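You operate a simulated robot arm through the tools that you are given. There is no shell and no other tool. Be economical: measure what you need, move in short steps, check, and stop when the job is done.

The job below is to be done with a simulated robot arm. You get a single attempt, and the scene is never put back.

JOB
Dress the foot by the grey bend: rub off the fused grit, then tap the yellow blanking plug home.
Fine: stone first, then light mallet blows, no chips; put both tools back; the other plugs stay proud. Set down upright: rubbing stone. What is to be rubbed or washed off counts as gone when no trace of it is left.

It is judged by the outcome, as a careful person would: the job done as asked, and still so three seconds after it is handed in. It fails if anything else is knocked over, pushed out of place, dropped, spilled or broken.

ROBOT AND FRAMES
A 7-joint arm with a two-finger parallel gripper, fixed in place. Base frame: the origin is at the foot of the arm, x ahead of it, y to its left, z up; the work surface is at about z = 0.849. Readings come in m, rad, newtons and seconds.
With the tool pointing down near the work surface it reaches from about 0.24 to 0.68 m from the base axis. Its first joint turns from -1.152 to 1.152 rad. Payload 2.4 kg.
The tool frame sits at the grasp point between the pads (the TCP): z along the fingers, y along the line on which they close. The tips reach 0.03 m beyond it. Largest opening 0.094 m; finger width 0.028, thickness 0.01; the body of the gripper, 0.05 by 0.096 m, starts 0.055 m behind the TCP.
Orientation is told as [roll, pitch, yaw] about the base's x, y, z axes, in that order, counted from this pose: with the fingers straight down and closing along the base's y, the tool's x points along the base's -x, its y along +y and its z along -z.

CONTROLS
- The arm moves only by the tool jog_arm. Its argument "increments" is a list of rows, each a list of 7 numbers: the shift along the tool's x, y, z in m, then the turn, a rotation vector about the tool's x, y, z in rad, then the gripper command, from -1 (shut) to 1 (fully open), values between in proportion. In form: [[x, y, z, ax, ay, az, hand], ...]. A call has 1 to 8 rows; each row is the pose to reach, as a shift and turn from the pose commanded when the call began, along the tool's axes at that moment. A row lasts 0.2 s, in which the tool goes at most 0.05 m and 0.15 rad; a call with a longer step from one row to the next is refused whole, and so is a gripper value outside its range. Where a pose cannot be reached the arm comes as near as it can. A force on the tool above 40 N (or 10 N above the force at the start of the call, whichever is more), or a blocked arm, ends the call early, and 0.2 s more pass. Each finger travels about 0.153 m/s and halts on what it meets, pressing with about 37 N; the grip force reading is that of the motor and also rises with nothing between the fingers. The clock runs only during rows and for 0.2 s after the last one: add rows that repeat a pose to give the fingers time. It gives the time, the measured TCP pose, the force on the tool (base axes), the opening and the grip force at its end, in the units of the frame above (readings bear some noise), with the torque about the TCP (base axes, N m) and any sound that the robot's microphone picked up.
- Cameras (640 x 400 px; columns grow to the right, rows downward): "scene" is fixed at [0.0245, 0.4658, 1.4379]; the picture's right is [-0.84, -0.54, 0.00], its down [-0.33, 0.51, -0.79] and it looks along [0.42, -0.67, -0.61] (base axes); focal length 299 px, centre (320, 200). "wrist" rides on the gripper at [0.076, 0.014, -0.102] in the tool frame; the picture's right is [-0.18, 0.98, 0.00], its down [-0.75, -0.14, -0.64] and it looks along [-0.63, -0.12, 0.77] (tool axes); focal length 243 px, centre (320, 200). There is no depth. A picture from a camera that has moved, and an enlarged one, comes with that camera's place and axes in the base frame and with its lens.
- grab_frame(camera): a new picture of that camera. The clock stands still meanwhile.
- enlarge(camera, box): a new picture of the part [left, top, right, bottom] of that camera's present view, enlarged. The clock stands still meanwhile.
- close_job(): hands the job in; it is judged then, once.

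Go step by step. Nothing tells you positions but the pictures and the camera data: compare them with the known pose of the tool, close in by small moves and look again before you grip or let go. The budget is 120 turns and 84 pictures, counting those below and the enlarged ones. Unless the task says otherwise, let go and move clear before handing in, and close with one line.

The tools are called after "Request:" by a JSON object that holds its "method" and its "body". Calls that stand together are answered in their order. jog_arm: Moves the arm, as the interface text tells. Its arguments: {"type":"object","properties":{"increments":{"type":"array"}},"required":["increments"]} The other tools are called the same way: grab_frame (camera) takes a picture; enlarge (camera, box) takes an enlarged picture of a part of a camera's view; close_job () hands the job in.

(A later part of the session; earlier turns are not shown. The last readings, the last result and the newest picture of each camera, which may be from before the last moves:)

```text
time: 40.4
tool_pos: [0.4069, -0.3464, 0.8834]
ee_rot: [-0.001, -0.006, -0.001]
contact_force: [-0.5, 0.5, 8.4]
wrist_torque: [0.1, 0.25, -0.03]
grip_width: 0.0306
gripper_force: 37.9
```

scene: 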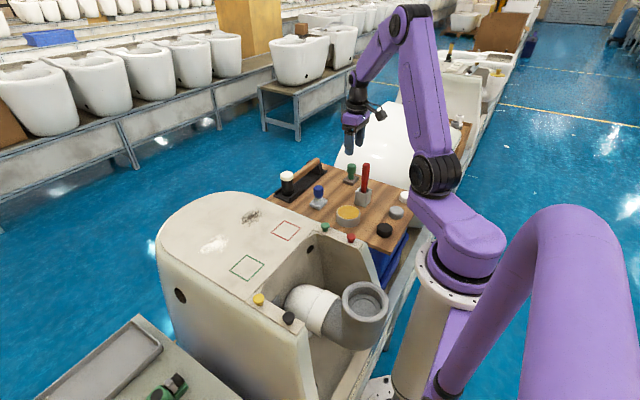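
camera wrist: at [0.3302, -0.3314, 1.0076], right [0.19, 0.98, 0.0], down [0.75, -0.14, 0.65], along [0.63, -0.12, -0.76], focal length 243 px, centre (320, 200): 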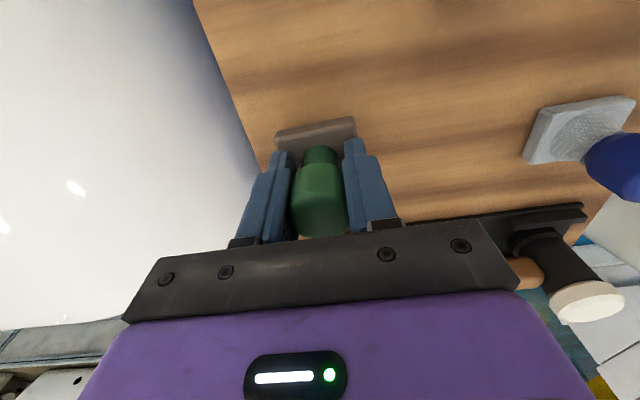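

Contact with the board felt; I release and rise clear.

Request:
{"method": "jog_arm", "body": {"increments": [[0, 0, -0.001, 0, 0, 0, -1], [0, 0, -0.001, 0, 0, 0, 0.0], [0, 0, -0.001, 0, 0, 0, 0.3], [0, 0, -0.001, 0, 0, 0, 0.3], [0, 0, -0.03, 0, 0, 0, 0.3], [0, 0, -0.07, 0, 0, 0, 0.3], [0, 0, -0.11, 0, 0, 0, 0.3], [0, 0, -0.15, 0, 0, 0, 0.3]]}}

Request:
{"method": "grab_frame", "body": {"camera": "wrist"}}

Request:
{"method": "enlarge", "body": {"camera": "scene", "box": [265, 145, 385, 220]}}

```text
time: 42.2
tool_pos: [0.4056, -0.3452, 1.0337]
ee_rot: [0.0, -0.003, -0.002]
contact_force: [0.8, -0.9, 0.2]
wrist_torque: [0.0, -0.04, 0.02]
grip_width: 0.0607
gripper_force: 0.0
```

```text
45 pictures are left
camera wrist: at [0.33, -0.3316, 1.1352], right [0.19, 0.98, 0.0], down [0.75, -0.14, 0.65], along [0.63, -0.12, -0.76], focal length 243 px, centre (320, 200)
```

wrist: 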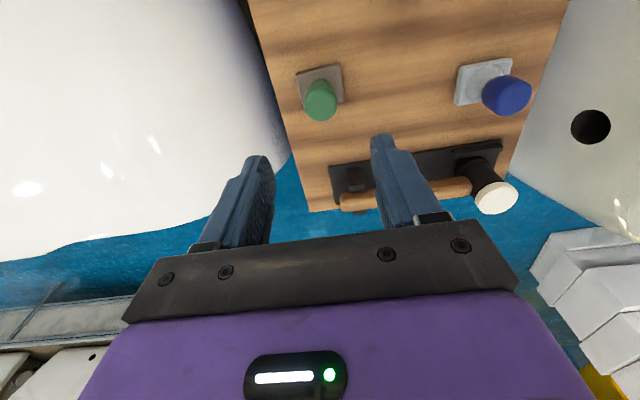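

```text
5.33 times, centred on (325, 182) of scene
camera zoom: at [0.0245, 0.4658, 1.4379], right [-0.84, -0.54, 0.0], down [-0.33, 0.51, -0.79], along [0.42, -0.67, -0.61], focal length 1595 px, centre (293, 293)
```

zoom: 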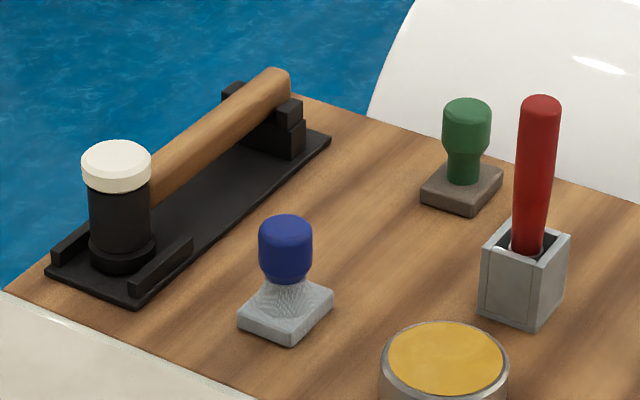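

The stone is back upright in place. Next the mallet: its head is near (0.547, -0.166) with the handle running along -y; I move above the handle and turn the gripper 90°.

Request:
{"method": "jog_arm", "body": {"increments": [[-0.018, 0.012, -0.005, 0, 0, -0.1428, 0.3], [-0.036, 0.024, -0.01, 0, 0, -0.2856, 0.3], [-0.054, 0.036, -0.015, 0, 0, -0.4284, 0.3], [-0.072, 0.048, -0.017, 0, 0, -0.5712, 0.3], [-0.09, 0.06, -0.017, 0, 0, -0.714, 0.3], [-0.108, 0.072, -0.017, 0, 0, -0.8568, 0.3], [-0.126, 0.084, -0.017, 0, 0, -0.9996, 0.3], [-0.142, 0.095, -0.017, 0, 0, -1.1424, 0.3]]}}

Request:
{"method": "jog_arm", "body": {"increments": [[0, 0, 0, 0, 0, -0.1428, 0.3], [0, 0, 0, 0, 0, -0.2856, 0.3], [0, 0, 0, 0, 0, -0.4284, 0.3], [0, 0, 0, 0, 0, -0.4284, 0.3]]}}

Request:
{"method": "grab_frame", "body": {"camera": "wrist"}}

```text
time: 44.0
tool_pos: [0.55, -0.25, 1.0516]
ee_rot: [-0.002, -0.002, 1.145]
contact_force: [1.1, -0.5, -1.1]
wrist_torque: [0.02, 0.02, -0.01]
grip_width: 0.0611
gripper_force: 0.0
```

```text
time: 45.0
tool_pos: [0.5467, -0.2511, 1.0505]
ee_rot: [-0.007, 0.0, 1.57]
contact_force: [0.1, 0.0, 0.3]
wrist_torque: [-0.01, 0.01, 0.0]
grip_width: 0.0611
gripper_force: 0.0
```

```text
43 pictures are left
camera wrist: at [0.5336, -0.3273, 1.1529], right [-0.98, 0.18, 0.0], down [0.14, 0.75, 0.64], along [0.12, 0.63, -0.77], focal length 243 px, centre (320, 200)
```

wrist: 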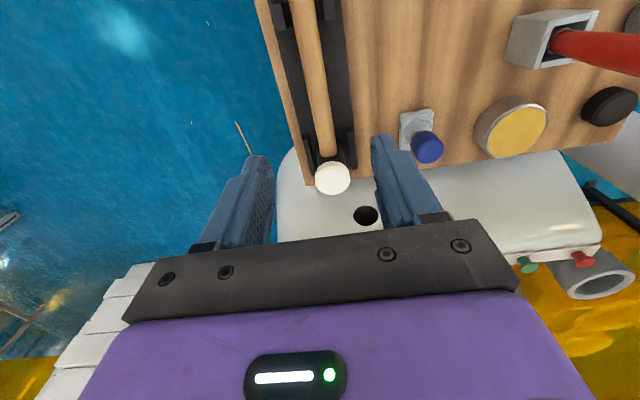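

Request:
{"method": "jog_arm", "body": {"increments": [[-0.013, -0.003, 0.03, 0, 0, 0, 0.3], [-0.026, -0.005, 0.07, 0, 0, 0, 0.3], [-0.026, -0.005, 0.11, 0, 0, 0, 0.3], [-0.026, -0.005, 0.11, 0, 0, 0, 0.3]]}}

Request:
{"method": "grab_frame", "body": {"camera": "wrist"}}

Request:
{"method": "enlarge", "body": {"camera": "scene", "box": [260, 120, 360, 210]}}

```text
time: 46.0
tool_pos: [0.5535, -0.2246, 0.9413]
ee_rot: [-0.005, 0.0, 1.57]
contact_force: [0.5, 0.0, -0.9]
wrist_torque: [-0.03, 0.02, 0.01]
grip_width: 0.0612
gripper_force: 0.1
```

```text
42 pictures are left
camera wrist: at [0.539, -0.3011, 1.0438], right [-0.98, 0.19, 0.0], down [0.14, 0.75, 0.64], along [0.12, 0.63, -0.77], focal length 243 px, centre (320, 200)
```

wrist: 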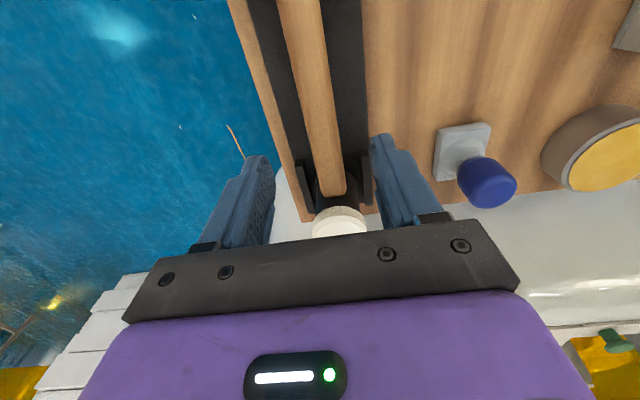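

```text
4.44 times, centred on (310, 165) of scene
camera zoom: at [0.0245, 0.4658, 1.4379], right [-0.84, -0.54, 0.0], down [-0.33, 0.51, -0.79], along [0.42, -0.67, -0.61], focal length 1329 px, centre (364, 356)
```

zoom: 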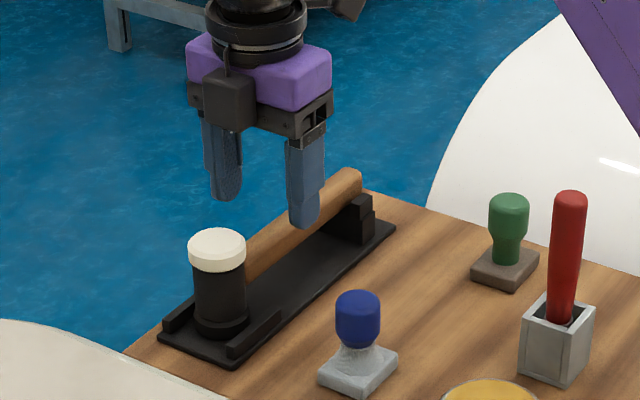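

Request:
{"method": "jog_arm", "body": {"increments": [[0, 0.004, 0.02, 0, 0, 0, 0.3], [0, 0.004, 0.04, 0, 0, 0, 0.3], [0, 0.004, 0.05, 0, 0, 0, 0.3]]}}

Request:
{"method": "enlarge", "body": {"camera": "scene", "box": [260, 120, 360, 210]}}

Request:
{"method": "grab_frame", "body": {"camera": "wrist"}}

```text
time: 46.8
tool_pos: [0.5497, -0.2252, 0.891]
ee_rot: [-0.005, 0.0, 1.569]
contact_force: [0.3, -1.0, -0.3]
wrist_torque: [0.01, 0.04, 0.01]
grip_width: 0.0609
gripper_force: 0.0
```

```text
4.44 times, centred on (310, 165) of scene
camera zoom: at [0.0245, 0.4658, 1.4379], right [-0.84, -0.54, 0.0], down [-0.33, 0.51, -0.79], along [0.42, -0.67, -0.61], focal length 1329 px, centre (364, 356)
```

zoom: 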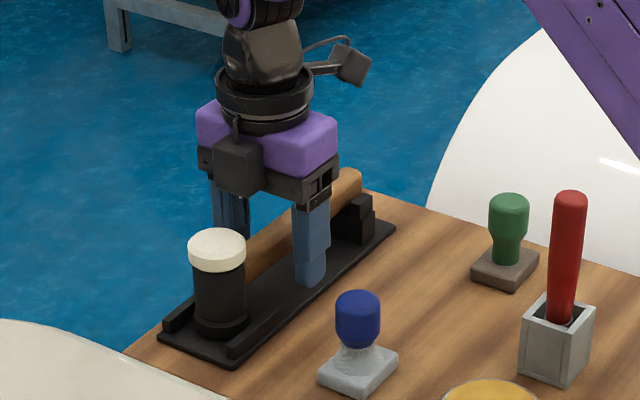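

```text
39 pictures are left
camera wrist: at [0.5351, -0.3014, 0.9929], right [-0.98, 0.19, 0.0], down [0.14, 0.75, 0.64], along [0.12, 0.63, -0.77], focal length 243 px, centre (320, 200)
```

wrist: 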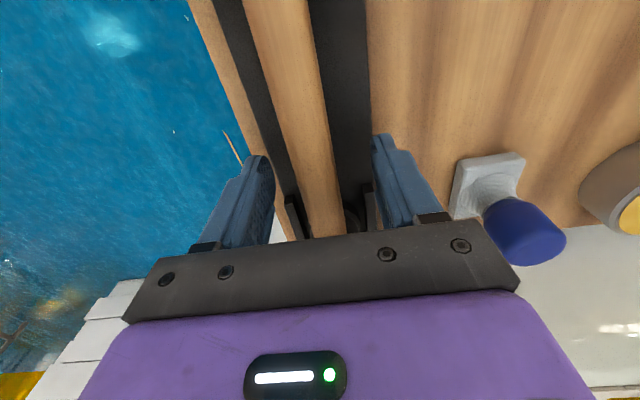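

Request:
{"method": "jog_arm", "body": {"increments": [[0, 0, 0, 0, 0, 0, -0.3], [0, 0, 0, 0, 0, 0, -1], [0, 0, 0, 0, 0, 0, -1], [0, 0, 0, 0, 0, 0, -1]]}}

Request:
{"method": "jog_arm", "body": {"increments": [[0, 0, -0.002, 0, 0, 0, -1], [0, 0, -0.006, 0, 0, 0, -1], [0, 0, -0.012, 0, 0, 0, -1], [0, 0, -0.02, 0, 0, 0, -1], [0, 0, -0.03, 0, 0, 0, -1]]}}

Request:
{"method": "enlarge", "body": {"camera": "scene", "box": [260, 120, 360, 210]}}

```text
time: 47.8
tool_pos: [0.5488, -0.2249, 0.8912]
ee_rot: [-0.005, -0.001, 1.568]
contact_force: [2.2, 0.2, 0.8]
wrist_torque: [-0.24, -0.08, 0.03]
grip_width: 0.0253
gripper_force: 36.9
```

```text
time: 49.0
tool_pos: [0.5497, -0.2252, 0.9224]
ee_rot: [-0.003, 0.0, 1.569]
contact_force: [0.4, 0.1, -5.0]
wrist_torque: [-0.18, 0.0, 0.02]
grip_width: 0.0253
gripper_force: 37.4
```

```text
4.44 times, centred on (310, 165) of scene
camera zoom: at [0.0246, 0.4658, 1.4379], right [-0.84, -0.54, 0.0], down [-0.33, 0.51, -0.79], along [0.42, -0.67, -0.61], focal length 1329 px, centre (364, 356)
```

zoom: 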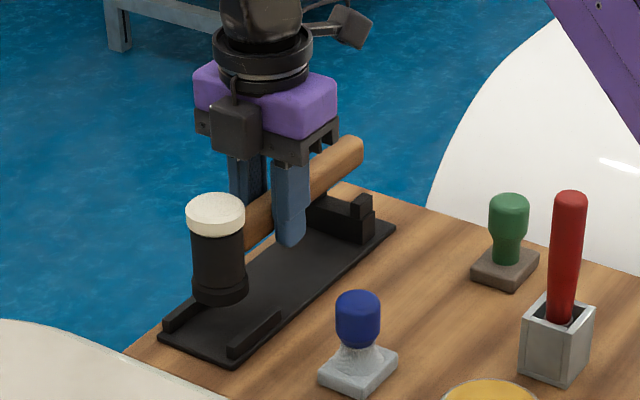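

The mallet is held level. I lift it gently and carry it across to above the yellow plug.

Request:
{"method": "jog_arm", "body": {"increments": [[0, 0, -0.01, 0, 0, 0, -1], [0, 0, -0.03, 0, 0, 0, -1], [0, 0, -0.055, 0, 0, 0, -1], [0, 0, -0.08, 0, 0, 0, -1], [0, 0, -0.11, 0, 0, 0, -1], [0, 0, -0.13, 0, 0, 0, -1], [-0.01, 0.005, -0.14, 0, 0, 0, -1], [-0.03, 0.02, -0.14, 0, 0, 0, -1]]}}

Request:
{"method": "jog_arm", "body": {"increments": [[-0.025, 0.015, 0, 0, 0, 0, -1], [-0.055, 0.034, 0, 0, 0, 0, -1], [-0.085, 0.053, 0, 0, 0, 0, -1], [-0.115, 0.072, 0, 0, 0, 0, -1], [-0.145, 0.091, 0, 0, 0, 0, -1], [-0.175, 0.11, 0, 0, 0, 0, -1], [-0.205, 0.129, 0, 0, 0, 0, -1], [-0.22, 0.138, 0, 0, 0, 0, -1]]}}

Request:
{"method": "grab_frame", "body": {"camera": "scene"}}

```text
time: 50.8
tool_pos: [0.5277, -0.1953, 1.0619]
ee_rot: [-0.003, 0.0, 1.568]
contact_force: [0.2, 1.3, -4.9]
wrist_torque: [-0.18, -0.01, -0.03]
grip_width: 0.0251
gripper_force: 36.8
```

```text
time: 52.6
tool_pos: [0.3912, 0.0268, 1.0601]
ee_rot: [-0.006, 0.001, 1.57]
contact_force: [-0.5, 1.0, -5.2]
wrist_torque: [-0.18, 0.0, -0.04]
grip_width: 0.0254
gripper_force: 36.9
```

```text
37 pictures are left
```

scene: 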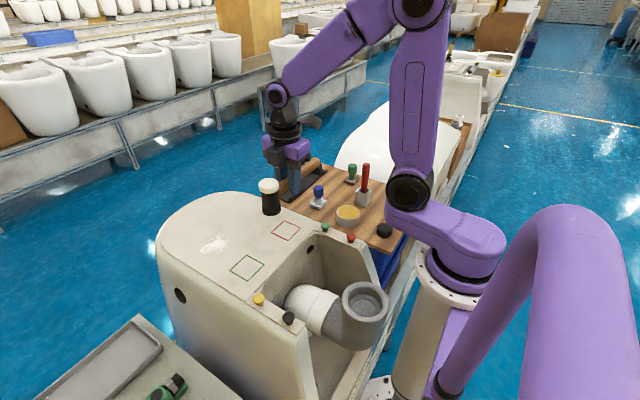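

Request:
{"method": "jog_arm", "body": {"increments": [[-0.012, 0.01, 0, 0, 0, 0, -1], [-0.035, 0.027, 0, 0, 0, 0, -1], [-0.06, 0.046, 0, 0, 0, 0, -1], [-0.085, 0.065, 0, 0, 0, 0, -1], [-0.11, 0.084, 0, 0, 0, 0, -1], [-0.123, 0.094, 0, 0, 0, 0, -1]]}}

Request:
{"method": "grab_frame", "body": {"camera": "wrist"}}

Request:
{"method": "enlarge", "body": {"camera": "scene", "box": [210, 200, 370, 340]}}

```text
time: 54.0
tool_pos: [0.2958, 0.1479, 1.0595]
ee_rot: [-0.004, 0.0, 1.567]
contact_force: [0.4, 0.0, -4.5]
wrist_torque: [-0.18, -0.02, 0.0]
grip_width: 0.0251
gripper_force: 37.3
```

```text
36 pictures are left
camera wrist: at [0.2829, 0.0732, 1.1617], right [-0.98, 0.19, 0.0], down [0.14, 0.75, 0.64], along [0.12, 0.63, -0.77], focal length 243 px, centre (320, 200)
```

wrist: 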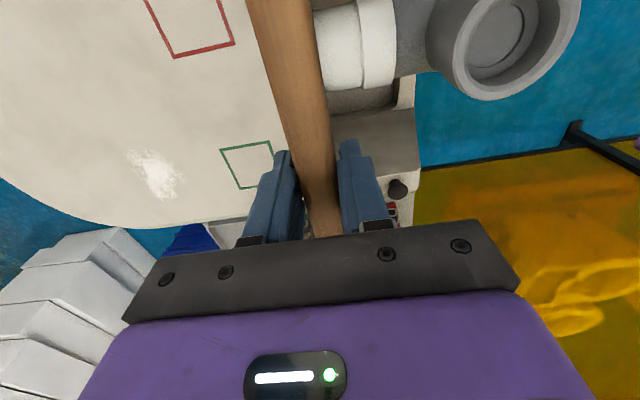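

```text
2.86 times, centred on (290, 270) of scene
camera zoom: at [0.0246, 0.4659, 1.4379], right [-0.84, -0.54, 0.0], down [-0.33, 0.51, -0.79], along [0.42, -0.67, -0.61], focal length 854 px, centre (406, 0)
```

zoom: 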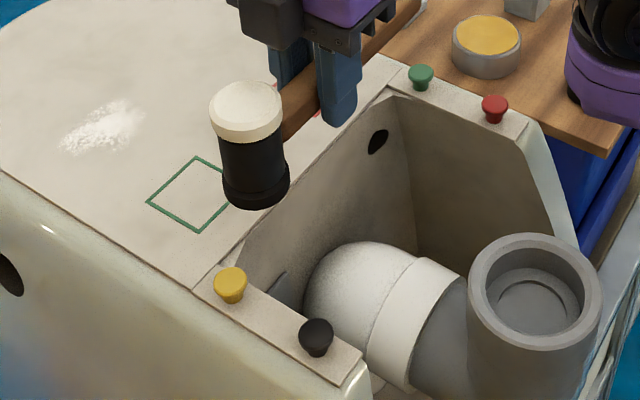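

Black plug at (0.23, 0.246), yellow at about (0.297, 0.246). I place the mallet head above the yellow plug and lower to a few cm above it.

Request:
{"method": "jog_arm", "body": {"increments": [[-0.012, -0.001, 0, 0, 0, 0, -1], [-0.025, -0.003, 0.005, 0, 0, 0, -1], [-0.032, -0.003, 0.015, 0, 0, 0, -1], [-0.032, -0.003, 0.03, 0, 0, 0, -1], [-0.032, -0.003, 0.043, 0, 0, 0, -1]]}}

Request:
{"method": "enlarge", "body": {"camera": "scene", "box": [220, 240, 320, 340]}}

```text
time: 55.2
tool_pos: [0.3005, 0.1813, 1.0169]
ee_rot: [-0.005, 0.0, 1.569]
contact_force: [-0.8, 0.6, -5.1]
wrist_torque: [-0.14, 0.01, 0.0]
grip_width: 0.0254
gripper_force: 36.6
```

```text
4.00 times, centred on (270, 290) of scene
camera zoom: at [0.0246, 0.4659, 1.4379], right [-0.84, -0.54, 0.0], down [-0.33, 0.51, -0.79], along [0.42, -0.67, -0.61], focal length 1196 px, centre (520, -160)
```

zoom: 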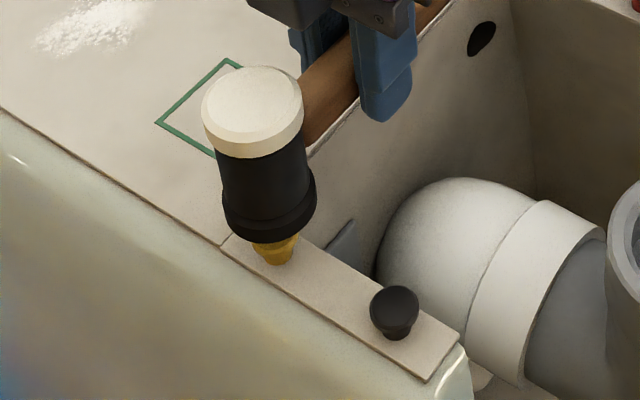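

Request:
{"method": "jog_arm", "body": {"increments": [[0, 0, 0.004, 0, 0, 0, -1], [0, 0, 0.008, 0, 0, 0, -1]]}}

Request:
{"method": "jog_arm", "body": {"increments": [[0, 0, 0.004, 0, 0, 0, -1]]}}

Request:
{"method": "jog_arm", "body": {"increments": [[0, 0, 0.004, 0, 0, 0, -1]]}}

Request:
{"method": "enlarge", "body": {"camera": "scene", "box": [220, 240, 320, 340]}}

```text
time: 55.8
tool_pos: [0.301, 0.1809, 1.0089]
ee_rot: [-0.006, 0.0, 1.569]
contact_force: [-0.6, 0.2, -4.6]
wrist_torque: [-0.18, -0.04, -0.02]
grip_width: 0.0254
gripper_force: 37.1
```

```text
time: 56.2
tool_pos: [0.2991, 0.181, 1.0043]
ee_rot: [-0.004, 0.002, 1.57]
contact_force: [0.1, 0.1, -4.8]
wrist_torque: [-0.18, 0.01, -0.02]
grip_width: 0.0254
gripper_force: 37.0
```

```text
time: 56.6
tool_pos: [0.3015, 0.1796, 1.0021]
ee_rot: [-0.006, -0.001, 1.569]
contact_force: [-3.0, -3.7, 9.8]
wrist_torque: [0.63, 0.24, 0.18]
grip_width: 0.0252
gripper_force: 37.3
```

```text
4.00 times, centred on (270, 290) of scene
camera zoom: at [0.0244, 0.4656, 1.438], right [-0.84, -0.54, 0.0], down [-0.33, 0.51, -0.79], along [0.42, -0.67, -0.61], focal length 1196 px, centre (520, -160)
```

zoom: 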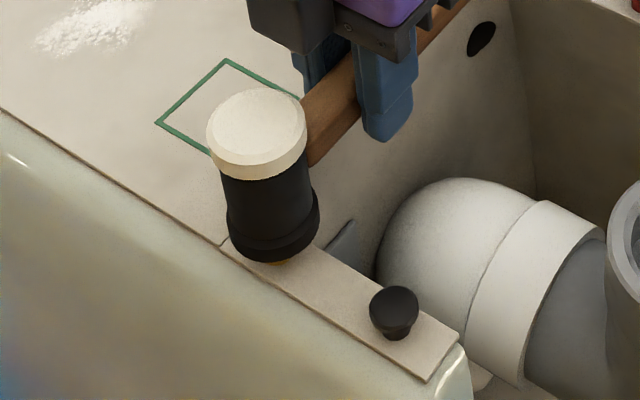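

Contact with the plug at TCP z≈1.002. I raise 12 mm and give a first light blow, then lift off.

Request:
{"method": "jog_arm", "body": {"increments": [[0, 0, -0.008, 0, 0, 0, -1], [0, 0, -0.015, 0, 0, 0, -1], [0, 0, -0.015, 0, 0, 0, -1], [0, 0, 0.003, 0, 0, 0, -1], [0, 0, -0.01, 0, 0, 0, -1], [0, 0, -0.015, 0, 0, 0, -1]]}}

Request:
{"method": "enlarge", "body": {"camera": "scene", "box": [220, 240, 320, 340]}}

```text
time: 58.0
tool_pos: [0.2988, 0.1806, 1.0155]
ee_rot: [-0.004, -0.001, 1.567]
contact_force: [0.1, 0.3, -4.5]
wrist_torque: [-0.16, -0.04, 0.02]
grip_width: 0.0255
gripper_force: 36.9
```

```text
4.00 times, centred on (270, 290) of scene
camera zoom: at [0.0246, 0.4659, 1.4379], right [-0.84, -0.54, 0.0], down [-0.33, 0.51, -0.79], along [0.42, -0.67, -0.61], focal length 1196 px, centre (520, -160)
```

zoom: 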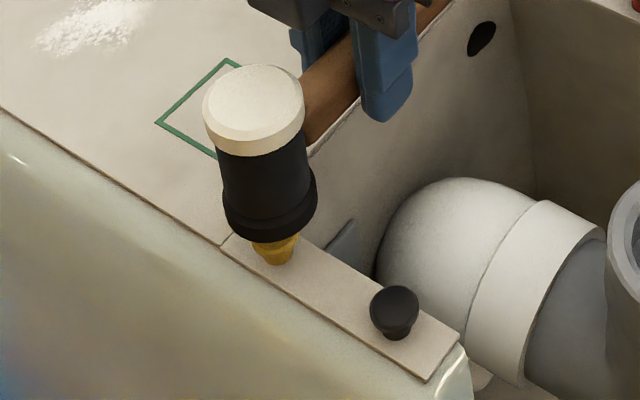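

No sound and no travel; a somewhat firmer, still light blow.

Request:
{"method": "jog_arm", "body": {"increments": [[0, 0, -0.007, 0, 0, 0, -1], [0, 0, -0.007, 0, 0, 0, -1], [0, 0, 0.02, 0, 0, 0, -1], [0, 0, -0.0, 0, 0, 0, -1], [0, 0, -0.005, 0, 0, 0, -1]]}}

Request:
{"method": "enlarge", "body": {"camera": "scene", "box": [220, 240, 320, 340]}}

```text
time: 59.2
tool_pos: [0.3, 0.1798, 1.0218]
ee_rot: [-0.006, -0.001, 1.566]
contact_force: [-0.2, 0.4, -3.9]
wrist_torque: [-0.2, 0.01, 0.02]
grip_width: 0.0254
gripper_force: 36.8
```

```text
4.00 times, centred on (270, 290) of scene
camera zoom: at [0.0246, 0.4659, 1.4379], right [-0.84, -0.54, 0.0], down [-0.33, 0.51, -0.79], along [0.42, -0.67, -0.61], focal length 1196 px, centre (520, -160)
```

zoom: 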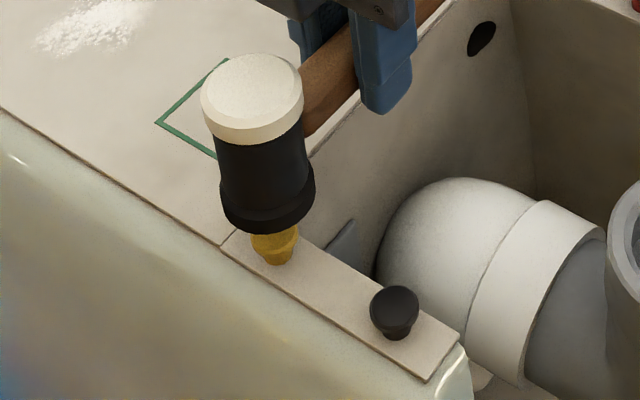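

Request:
{"method": "jog_arm", "body": {"increments": [[0, 0, -0.005, 0, 0, 0, -1], [0, 0, 0.028, 0, 0, 0, -1]]}}

Request:
{"method": "enlarge", "body": {"camera": "scene", "box": [220, 240, 320, 340]}}

```text
time: 59.8
tool_pos: [0.3008, 0.1801, 0.9933]
ee_rot: [-0.006, 0.0, 1.567]
contact_force: [-4.1, -16.4, 25.4]
wrist_torque: [1.0, 0.16, 0.2]
grip_width: 0.0256
gripper_force: 36.9
```

```text
4.00 times, centred on (270, 290) of scene
camera zoom: at [0.0242, 0.4652, 1.4381], right [-0.84, -0.53, 0.0], down [-0.33, 0.52, -0.79], along [0.42, -0.67, -0.61], focal length 1196 px, centre (520, -160)
```

zoom: 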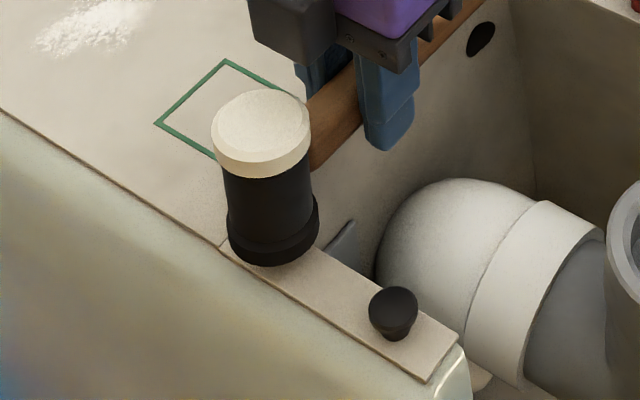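

Request:
{"method": "jog_arm", "body": {"increments": [[0, 0, -0.005, 0, 0, 0, -1], [0, 0, -0.015, 0, 0, 0, -1], [0, 0, -0.03, 0, 0, 0, -1], [0, 0, -0.04, 0, 0, 0, -1]]}}

Request:
{"method": "enlarge", "body": {"camera": "scene", "box": [210, 220, 330, 330]}}

```text
time: 60.8
tool_pos: [0.301, 0.18, 1.0327]
ee_rot: [-0.004, 0.0, 1.569]
contact_force: [-0.6, 0.2, -5.3]
wrist_torque: [-0.15, 0.0, 0.05]
grip_width: 0.0252
gripper_force: 37.1
```

```text
3.64 times, centred on (270, 275) of scene
camera zoom: at [0.0246, 0.4659, 1.4379], right [-0.84, -0.54, 0.0], down [-0.33, 0.51, -0.79], along [0.42, -0.67, -0.61], focal length 1088 px, centre (502, -73)
```

zoom: 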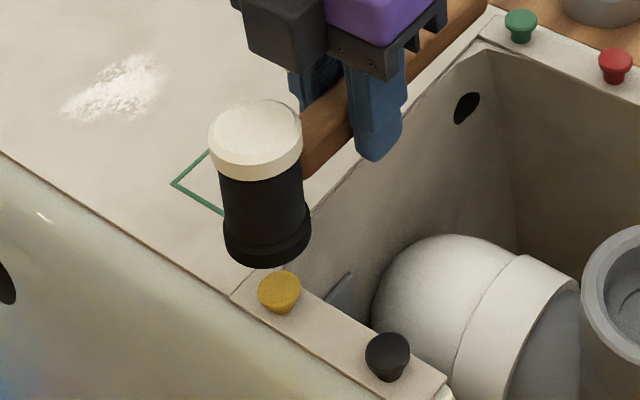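

The blow drove the plug in. I zoom in to compare with the black plug.

Request:
{"method": "enlarge", "body": {"camera": "scene", "box": [270, 285, 330, 325]}}

Request:
{"method": "enlarge", "body": {"camera": "scene", "box": [265, 280, 305, 320]}}

```text
10.00 times, centred on (300, 305) of scene
camera zoom: at [0.0246, 0.4659, 1.4379], right [-0.84, -0.54, 0.0], down [-0.33, 0.51, -0.79], along [0.42, -0.67, -0.61], focal length 2991 px, centre (520, -850)
```

zoom: 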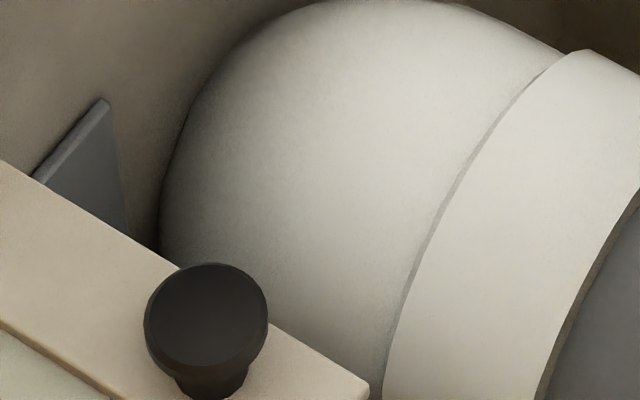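

```text
10.00 times, centred on (285, 300) of scene
camera zoom: at [0.0246, 0.4659, 1.4379], right [-0.84, -0.54, 0.0], down [-0.33, 0.51, -0.79], along [0.42, -0.67, -0.61], focal length 2991 px, centre (670, -800)
```

zoom: 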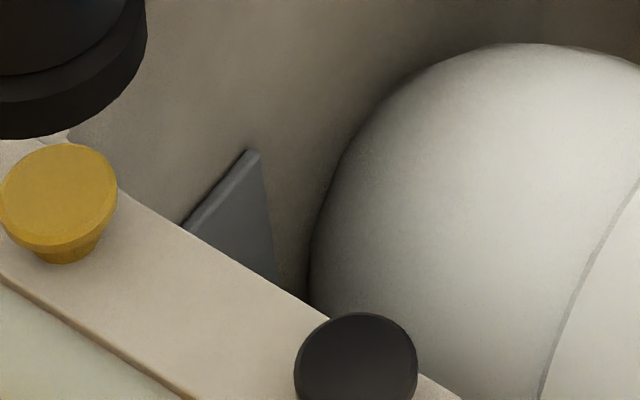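

Partly in — the stem is now about half as proud as the black plug's. Another blow of the same lightness.

Request:
{"method": "jog_arm", "body": {"increments": [[0, 0, 0.006, 0, 0, 0, -1], [0, 0, 0.006, 0, 0, 0, -1], [0, 0, 0.042, 0, 0, 0, -1]]}}

Request:
{"method": "jog_arm", "body": {"increments": [[0, 0, -0.005, 0, 0, 0, -1], [0, 0, -0.015, 0, 0, 0, -1], [0, 0, -0.03, 0, 0, 0, -1], [0, 0, -0.05, 0, 0, 0, -1]]}}

Request:
{"method": "enlarge", "body": {"camera": "scene", "box": [235, 270, 305, 320]}}

```text
time: 61.6
tool_pos: [0.3004, 0.1791, 0.9913]
ee_rot: [-0.004, 0.003, 1.568]
contact_force: [-4.9, -15.4, 25.9]
wrist_torque: [1.06, 0.2, 0.28]
grip_width: 0.0254
gripper_force: 37.5
```

```text
time: 62.6
tool_pos: [0.301, 0.1797, 1.0415]
ee_rot: [-0.004, 0.0, 1.57]
contact_force: [-0.3, 0.7, -4.1]
wrist_torque: [-0.17, 0.04, 0.0]
grip_width: 0.0254
gripper_force: 37.1
```

```text
8.00 times, centred on (270, 295) of scene
camera zoom: at [0.0246, 0.4659, 1.4379], right [-0.84, -0.54, 0.0], down [-0.33, 0.51, -0.79], along [0.42, -0.67, -0.61], focal length 2392 px, centre (720, -560)
```

zoom: 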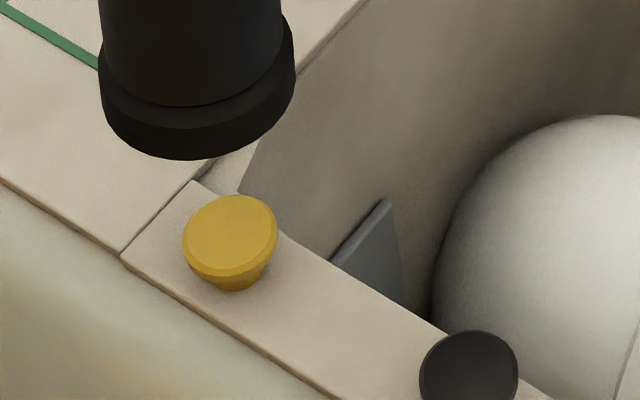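

The plug did not actually travel; my strokes were decelerating before contact. I use a longer run-up so that the head meets the plug at a steady 0.2 m/s.

Request:
{"method": "jog_arm", "body": {"increments": [[0, 0, -0.03, 0, 0, 0, -1], [0, 0, -0.06, 0, 0, 0, -1], [0, 0, -0.07, 0, 0, 0, -1], [0, 0, -0.07, 0, 0, 0, -1], [0, 0, -0.03, 0, 0, 0, -1], [0, 0, 0.01, 0, 0, 0, -1], [0, 0, 0.05, 0, 0, 0, -1]]}}

Request:
{"method": "jog_arm", "body": {"increments": [[0, 0, -0.005, 0, 0, 0, -1], [0, 0, -0.015, 0, 0, 0, -1], [0, 0, -0.03, 0, 0, 0, -1], [0, 0, -0.05, 0, 0, 0, -1]]}}

Request:
{"method": "enlarge", "body": {"camera": "scene", "box": [225, 250, 310, 320]}}

```text
time: 64.2
tool_pos: [0.2999, 0.1788, 0.9923]
ee_rot: [-0.005, 0.0, 1.569]
contact_force: [-7.7, -8.4, 19.9]
wrist_torque: [1.0, 0.29, 0.4]
grip_width: 0.0254
gripper_force: 37.2
```

```text
time: 65.2
tool_pos: [0.3017, 0.1808, 1.041]
ee_rot: [-0.002, 0.001, 1.569]
contact_force: [0.0, -0.3, -4.6]
wrist_torque: [-0.18, 0.02, -0.01]
grip_width: 0.0252
gripper_force: 37.5
```

```text
5.71 times, centred on (268, 285) of scene
camera zoom: at [0.0246, 0.4659, 1.4379], right [-0.84, -0.54, 0.0], down [-0.33, 0.51, -0.79], along [0.42, -0.67, -0.61], focal length 1709 px, centre (620, -286)
```

zoom: 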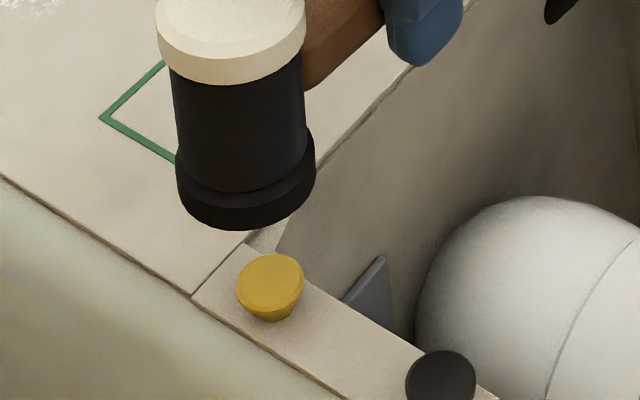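

Request:
{"method": "jog_arm", "body": {"increments": [[0, 0, -0.04, 0, 0, 0, -1], [0, 0, -0.08, 0, 0, 0, -1], [0, 0, -0.1, 0, 0, 0, -1], [0, 0, -0.1, 0, 0, 0, -1], [0, 0, -0.05, 0, 0, 0, -1], [0, 0, 0.0, 0, 0, 0, -1], [0, 0, 0.05, 0, 0, 0, -1]]}}

Request:
{"method": "jog_arm", "body": {"increments": [[0, 0, -0.005, 0, 0, 0, -1], [0, 0, -0.015, 0, 0, 0, -1], [0, 0, -0.03, 0, 0, 0, -1], [0, 0, -0.05, 0, 0, 0, -1]]}}

Request:
{"method": "enlarge", "body": {"camera": "scene", "box": [225, 250, 310, 320]}}

```text
time: 66.8
tool_pos: [0.2994, 0.178, 0.9924]
ee_rot: [-0.003, 0.002, 1.57]
contact_force: [-8.1, -9.6, 22.5]
wrist_torque: [1.01, 0.35, 0.43]
grip_width: 0.0255
gripper_force: 36.6
```

```text
time: 67.8
tool_pos: [0.3004, 0.1803, 1.0409]
ee_rot: [-0.003, 0.002, 1.57]
contact_force: [-0.6, 0.1, -5.2]
wrist_torque: [-0.18, 0.0, 0.04]
grip_width: 0.0252
gripper_force: 36.9
```

```text
5.71 times, centred on (268, 285) of scene
camera zoom: at [0.0246, 0.4659, 1.4379], right [-0.84, -0.54, 0.0], down [-0.33, 0.51, -0.79], along [0.42, -0.67, -0.61], focal length 1709 px, centre (620, -286)
```

zoom: 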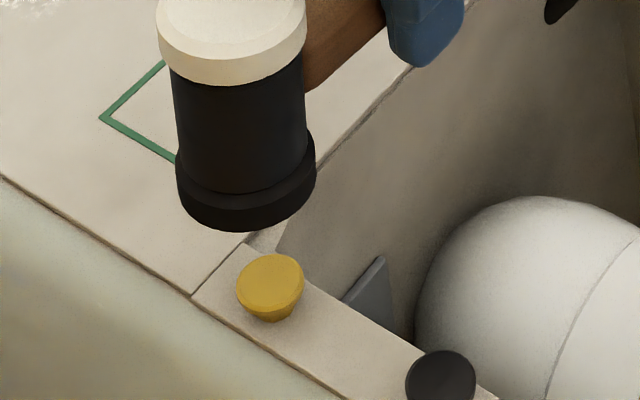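

No travel yet; the stroke was still braking at contact. I strike through with an immediate rebound so that the contact falls at full (still small) speed.

Request:
{"method": "jog_arm", "body": {"increments": [[0, 0, -0.045, 0, 0, 0, -1], [0, 0, -0.09, 0, 0, 0, -1], [0, 0, -0.09, 0, 0, 0, -1], [0, 0, -0.04, 0, 0, 0, -1], [0, 0, 0.01, 0, 0, 0, -1], [0, 0, 0.06, 0, 0, 0, -1], [0, 0, 0.02, 0, 0, 0, -1], [0, 0, 0.0, 0, 0, 0, -1]]}}

Request:
{"method": "enlarge", "body": {"camera": "scene", "box": [225, 250, 310, 320]}}

```text
time: 69.6
tool_pos: [0.3002, 0.1797, 1.0413]
ee_rot: [-0.004, 0.001, 1.569]
contact_force: [0.2, -0.5, -4.8]
wrist_torque: [-0.21, 0.0, 0.01]
grip_width: 0.0255
gripper_force: 37.3
```

```text
5.71 times, centred on (268, 285) of scene
camera zoom: at [0.0246, 0.4659, 1.4379], right [-0.84, -0.54, 0.0], down [-0.33, 0.51, -0.79], along [0.42, -0.67, -0.61], focal length 1709 px, centre (620, -286)
```

zoom: 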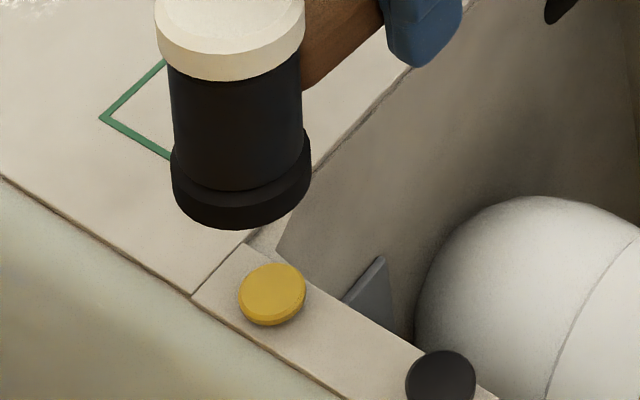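

That blow moved it: the stem is no longer visible. I zoom in to see whether the cap is seated.

Request:
{"method": "enlarge", "body": {"camera": "scene", "box": [250, 285, 285, 312]}}

```text
14.81 times, centred on (268, 298) of scene
camera zoom: at [0.0246, 0.4659, 1.4379], right [-0.84, -0.54, 0.0], down [-0.33, 0.51, -0.79], along [0.42, -0.67, -0.61], focal length 4431 px, centre (1098, -1259)
```

zoom: 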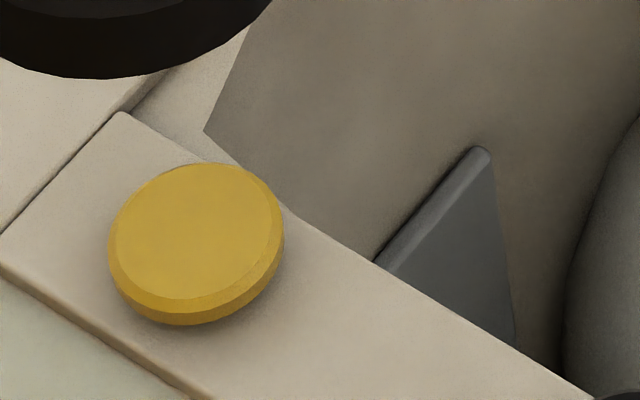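

The shadow suggests the cap still stands about 4–5 mm off the rim. One more identical blow, aimed 4 mm lower.

Request:
{"method": "jog_arm", "body": {"increments": [[0, 0, -0.045, 0, 0, 0, -1], [0, 0, -0.086, 0, 0, 0, -1], [0, 0, -0.086, 0, 0, 0, -1], [0, 0, -0.036, 0, 0, 0, -1], [0, 0, 0.014, 0, 0, 0, -1], [0, 0, 0.064, 0, 0, 0, -1], [0, 0, 0.02, 0, 0, 0, -1], [0, 0, 0.0, 0, 0, 0, -1]]}}

Request:
{"method": "enlarge", "body": {"camera": "scene", "box": [250, 285, 285, 312]}}

```text
time: 71.4
tool_pos: [0.3008, 0.1807, 1.0402]
ee_rot: [-0.004, 0.001, 1.569]
contact_force: [0.3, 0.8, -5.1]
wrist_torque: [-0.19, 0.0, 0.01]
grip_width: 0.0252
gripper_force: 37.2
```

```text
14.81 times, centred on (268, 298) of scene
camera zoom: at [0.0246, 0.4659, 1.4379], right [-0.84, -0.54, 0.0], down [-0.33, 0.51, -0.79], along [0.42, -0.67, -0.61], focal length 4431 px, centre (1098, -1259)
```

zoom: 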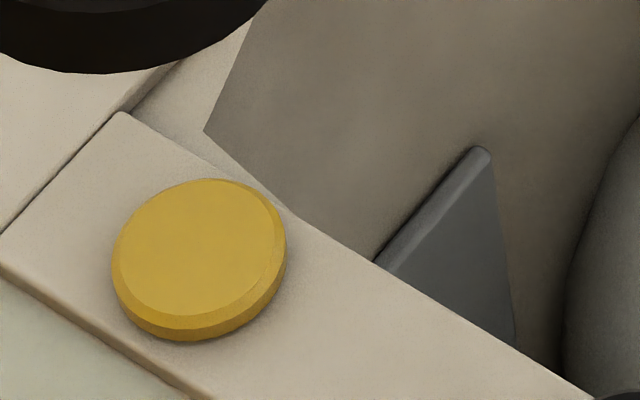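

It went in a further ~3 mm. One more light blow to confirm that it is home.

Request:
{"method": "jog_arm", "body": {"increments": [[0, 0, -0.045, 0, 0, 0, -1], [0, 0, -0.084, 0, 0, 0, -1], [0, 0, -0.084, 0, 0, 0, -1], [0, 0, -0.034, 0, 0, 0, -1], [0, 0, 0.016, 0, 0, 0, -1], [0, 0, 0.066, 0, 0, 0, -1], [0, 0, 0.02, 0, 0, 0, -1], [0, 0, 0.0, 0, 0, 0, -1]]}}

Request:
{"method": "enlarge", "body": {"camera": "scene", "box": [250, 285, 285, 312]}}

```text
time: 73.2
tool_pos: [0.3, 0.18, 1.0417]
ee_rot: [-0.003, 0.001, 1.569]
contact_force: [-0.5, -0.3, -4.1]
wrist_torque: [-0.17, 0.01, 0.01]
grip_width: 0.0253
gripper_force: 37.3
```

```text
14.81 times, centred on (268, 298) of scene
camera zoom: at [0.0246, 0.4659, 1.4379], right [-0.84, -0.54, 0.0], down [-0.33, 0.51, -0.79], along [0.42, -0.67, -0.61], focal length 4431 px, centre (1098, -1259)
```

zoom: 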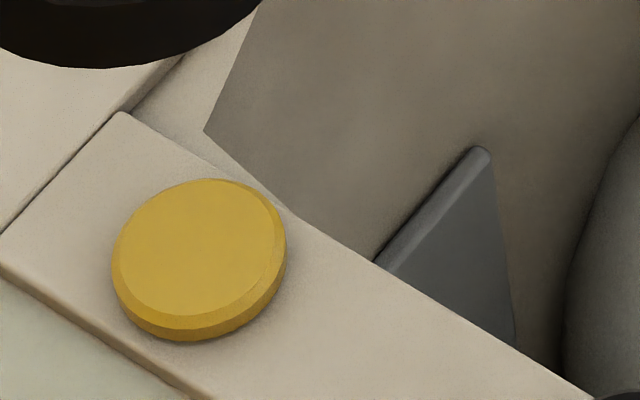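

The plug no longer moves: it is home. Now back with the mallet; it has tilted a little in the fingers, so I lift and measure the tilt.

Request:
{"method": "jog_arm", "body": {"increments": [[0, 0, -0.02, 0, 0, 0, -1], [0, 0, -0.04, 0, 0, 0, -1], [0.01, -0.005, -0.04, 0, 0, 0, -1], [0.035, -0.02, -0.04, 0, 0, 0, -1], [0.065, -0.037, -0.04, 0, 0, 0, -1], [0.095, -0.055, -0.04, 0, 0, 0, -1], [0.125, -0.073, -0.04, 0, 0, 0, -1], [0.14, -0.082, -0.04, 0, 0, 0, -1]]}}

Request:
{"method": "enlarge", "body": {"camera": "scene", "box": [200, 100, 400, 300]}}

```text
time: 75.0
tool_pos: [0.3823, 0.0398, 1.0802]
ee_rot: [-0.002, 0.001, 1.569]
contact_force: [0.2, 0.1, -5.4]
wrist_torque: [-0.2, 0.05, -0.01]
grip_width: 0.025
gripper_force: 37.0
```

```text
2.00 times, centred on (300, 200) of scene
camera zoom: at [0.0246, 0.4658, 1.4379], right [-0.84, -0.54, 0.0], down [-0.33, 0.51, -0.79], along [0.42, -0.67, -0.61], focal length 598 px, centre (360, 200)
```

zoom: 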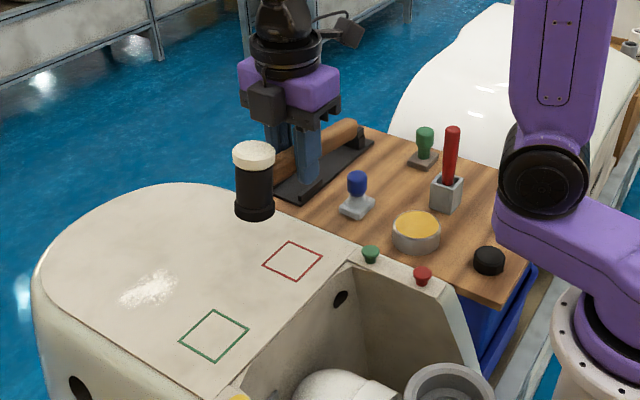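

Request:
{"method": "enlarge", "body": {"camera": "scene", "box": [250, 120, 350, 220]}}

Request:
{"method": "grab_frame", "body": {"camera": "wrist"}}

```text
4.00 times, centred on (300, 170) of scene
camera zoom: at [0.0246, 0.4658, 1.4379], right [-0.84, -0.54, 0.0], down [-0.33, 0.51, -0.79], along [0.42, -0.67, -0.61], focal length 1196 px, centre (400, 320)
```

zoom: 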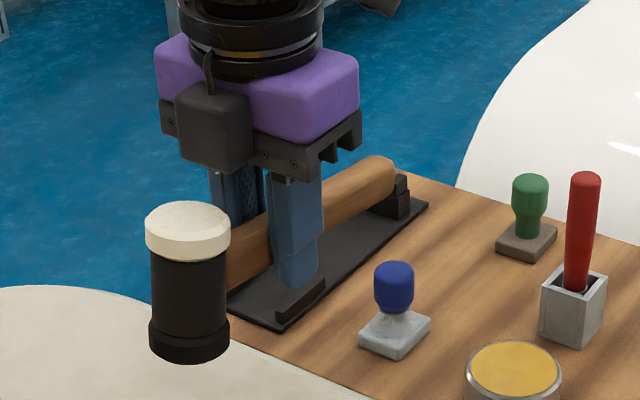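

```text
17 pictures are left
camera wrist: at [0.3679, -0.0357, 1.1824], right [-0.98, 0.19, 0.0], down [0.14, 0.75, 0.64], along [0.12, 0.63, -0.77], focal length 243 px, centre (320, 200)
```

wrist: 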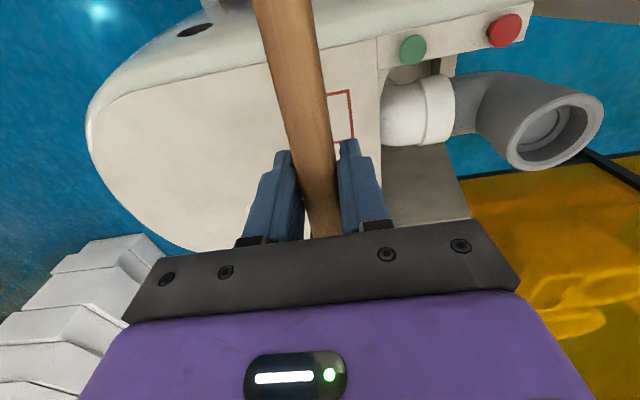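

The mallet is tilted about 0.19 rad (head up). I carry it back over its tray while tipping the tool to level it.

Request:
{"method": "jog_arm", "body": {"increments": [[0.012, -0.008, 0, 0, 0.03, 0, -1], [0.04, -0.025, 0, 0, 0.06, 0, -1], [0.075, -0.047, 0, 0, 0.09, 0, -1], [0.11, -0.07, 0, 0, 0.12, 0, -1], [0.15, -0.095, 0, 0, 0.15, 0, -1], [0.19, -0.12, 0, 0, 0.18, 0, -1], [0.225, -0.142, 0, 0, 0.19, 0, -1], [0.25, -0.158, 0, 0, 0.19, 0, -1]]}}

Request:
{"method": "enlarge", "body": {"camera": "scene", "box": [230, 90, 350, 210]}}

```text
time: 76.8
tool_pos: [0.5396, -0.211, 1.0794]
ee_rot: [-0.004, 0.19, 1.567]
contact_force: [0.3, -0.4, -5.3]
wrist_torque: [-0.19, 0.03, 0.02]
grip_width: 0.0252
gripper_force: 37.3
```

```text
3.33 times, centred on (290, 150) of scene
camera zoom: at [0.0246, 0.4658, 1.4379], right [-0.84, -0.54, 0.0], down [-0.33, 0.51, -0.79], along [0.42, -0.67, -0.61], focal length 997 px, centre (420, 367)
```

zoom: 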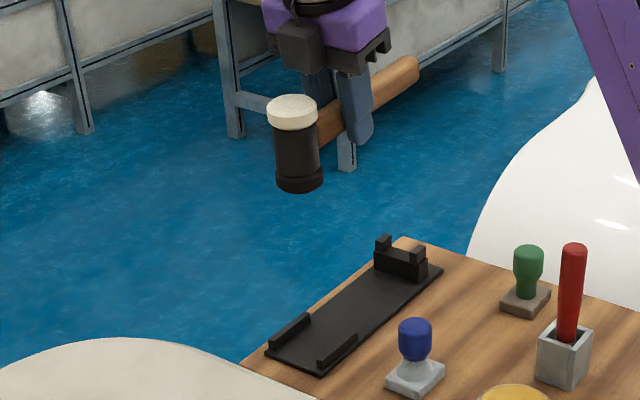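

Level now, matching the vertical well. I lower it toward the tray and check alignment.

Request:
{"method": "jog_arm", "body": {"increments": [[0.0139, -0.0101, 0.0027, 0, 0, 0, -1], [0.0101, -0.0101, 0.0223, 0, 0, 0, -1], [0.0044, -0.0101, 0.0518, 0, 0, 0, -1], [-0.0012, -0.0101, 0.0813, 0, 0, 0, -1], [-0.0069, -0.0101, 0.1107, 0, 0, 0, -1], [-0.0088, -0.0101, 0.1205, 0, 0, 0, -1]]}}

Request:
{"method": "enlarge", "body": {"camera": "scene", "box": [255, 120, 355, 210]}}

Request:
{"method": "grab_frame", "body": {"camera": "wrist"}}

```text
time: 78.2
tool_pos: [0.55, -0.2248, 0.96]
ee_rot: [-0.003, 0.192, 1.569]
contact_force: [0.6, 0.1, -4.7]
wrist_torque: [-0.17, 0.0, 0.02]
grip_width: 0.0253
gripper_force: 37.3
```

```text
4.44 times, centred on (305, 165) of scene
camera zoom: at [0.0246, 0.4658, 1.4379], right [-0.84, -0.54, 0.0], down [-0.33, 0.51, -0.79], along [0.42, -0.67, -0.61], focal length 1329 px, centre (387, 356)
```

zoom: 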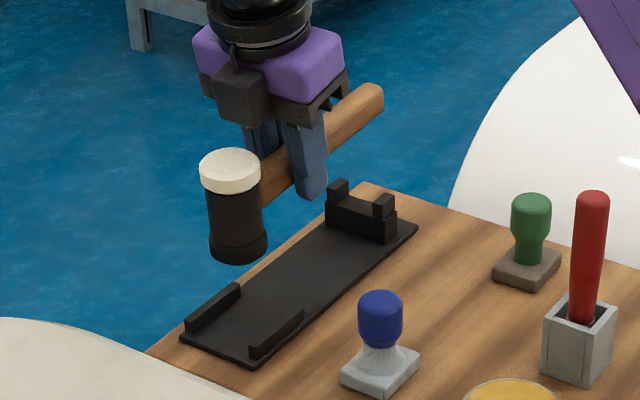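

```text
14 pictures are left
camera wrist: at [0.5358, -0.2797, 1.0752], right [-0.98, 0.18, -0.04], down [0.14, 0.86, 0.49], along [0.12, 0.47, -0.87], focal length 243 px, centre (320, 200)
```

wrist: 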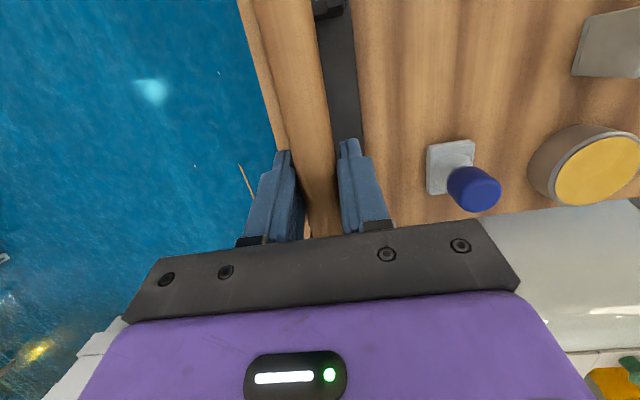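

Alignment with the former resting position is within about 3 mm. I lower further.

Request:
{"method": "jog_arm", "body": {"increments": [[-0.0028, 0, 0.0147, 0, 0, 0, -1], [-0.0066, 0, 0.0344, 0, 0, 0, -1], [-0.0095, 0, 0.0491, 0, 0, 0, -1]]}}

Request:
{"method": "enlarge", "body": {"camera": "scene", "box": [255, 120, 355, 210]}}

```text
time: 79.0
tool_pos: [0.5505, -0.2246, 0.913]
ee_rot: [-0.007, 0.19, 1.567]
contact_force: [-0.4, 0.1, -4.9]
wrist_torque: [-0.16, 0.0, 0.02]
grip_width: 0.0253
gripper_force: 36.9
```

```text
4.44 times, centred on (305, 165) of scene
camera zoom: at [0.0246, 0.4658, 1.4379], right [-0.84, -0.54, 0.0], down [-0.33, 0.51, -0.79], along [0.42, -0.67, -0.61], focal length 1329 px, centre (387, 356)
```

zoom: 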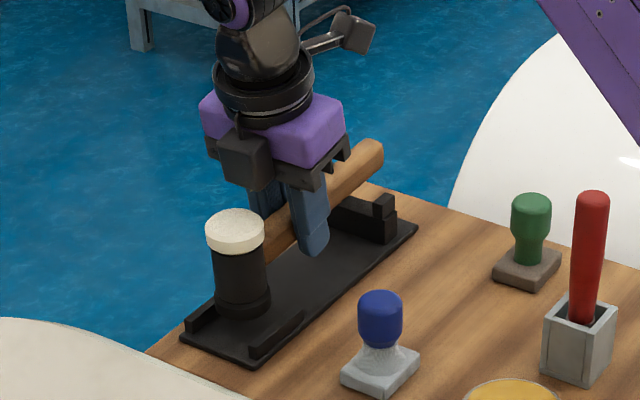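

Request:
{"method": "jog_arm", "body": {"increments": [[-0.0009, 0, 0.005, 0, 0, 0, -1], [-0.0019, 0, 0.0098, 0, 0, 0, -1], [-0.0028, 0, 0.0147, 0, 0, 0, -1]]}}

Request:
{"method": "jog_arm", "body": {"increments": [[-0.0004, 0, 0.002, 0, 0, 0, -1], [-0.0004, 0, 0.002, 0, 0, 0, -1]]}}

Request:
{"method": "jog_arm", "body": {"increments": [[-0.0004, 0, 0.002, 0, 0, 0, -1], [-0.0004, 0, 0.002, 0, 0, 0, -1]]}}

Request:
{"method": "enlarge", "body": {"camera": "scene", "box": [255, 120, 355, 210]}}

```text
time: 79.8
tool_pos: [0.5501, -0.2251, 0.8989]
ee_rot: [-0.004, 0.189, 1.566]
contact_force: [0.5, 0.5, -4.1]
wrist_torque: [-0.16, 0.0, 0.03]
grip_width: 0.0254
gripper_force: 36.7
```

```text
time: 80.4
tool_pos: [0.5494, -0.2248, 0.8958]
ee_rot: [-0.003, 0.19, 1.566]
contact_force: [-0.2, -0.9, -5.5]
wrist_torque: [-0.17, -0.04, -0.01]
grip_width: 0.0252
gripper_force: 37.5
```

```text
time: 81.0
tool_pos: [0.551, -0.2249, 0.8936]
ee_rot: [-0.007, 0.192, 1.567]
contact_force: [-3.6, 0.0, 11.2]
wrist_torque: [1.19, 0.21, 0.28]
grip_width: 0.0252
gripper_force: 37.7
```

```text
4.44 times, centred on (305, 165) of scene
camera zoom: at [0.0242, 0.4659, 1.4379], right [-0.84, -0.54, 0.0], down [-0.33, 0.51, -0.79], along [0.42, -0.67, -0.61], focal length 1329 px, centre (387, 356)
```

zoom: 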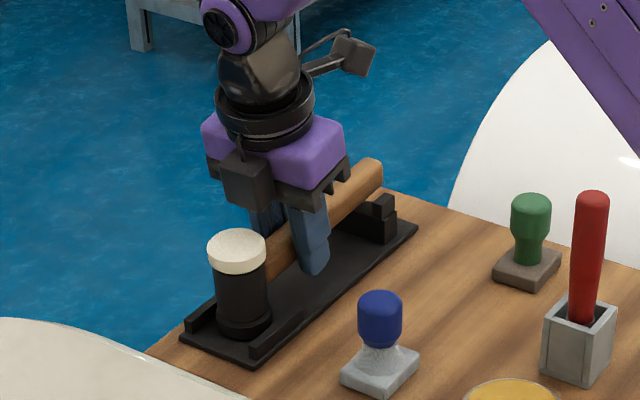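

Head is seated in the tray. I open and rise vertically.

Request:
{"method": "jog_arm", "body": {"increments": [[0.0002, 0, -0.001, 0, 0, 0, -1], [0.0002, 0, -0.001, 0, 0, 0, -0.3], [0.0002, 0, -0.001, 0, 0, 0, 0.2], [0.0002, 0, -0.001, 0, 0, 0, 0.3], [0.0038, 0, -0.0196, 0, 0, 0, 0.3], [0.0095, 0, -0.0491, 0, 0, 0, 0.3], [0.017, 0, -0.0884, 0, 0, 0, 0.3], [0.0246, 0, -0.1277, 0, 0, 0, 0.3]]}}

Request:
{"method": "enlarge", "body": {"camera": "scene", "box": [255, 130, 375, 230]}}

```text
time: 82.8
tool_pos: [0.5481, -0.2229, 1.0223]
ee_rot: [-0.004, 0.191, 1.569]
contact_force: [-0.5, 0.2, -0.3]
wrist_torque: [0.01, -0.01, 0.02]
grip_width: 0.061
gripper_force: 0.1
```

```text
4.00 times, centred on (315, 180) of scene
camera zoom: at [0.0245, 0.4658, 1.4379], right [-0.84, -0.54, 0.0], down [-0.33, 0.51, -0.79], along [0.42, -0.67, -0.61], focal length 1196 px, centre (340, 280)
```

zoom: 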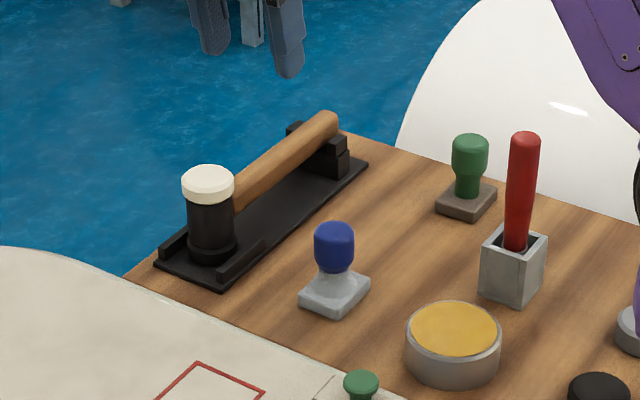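

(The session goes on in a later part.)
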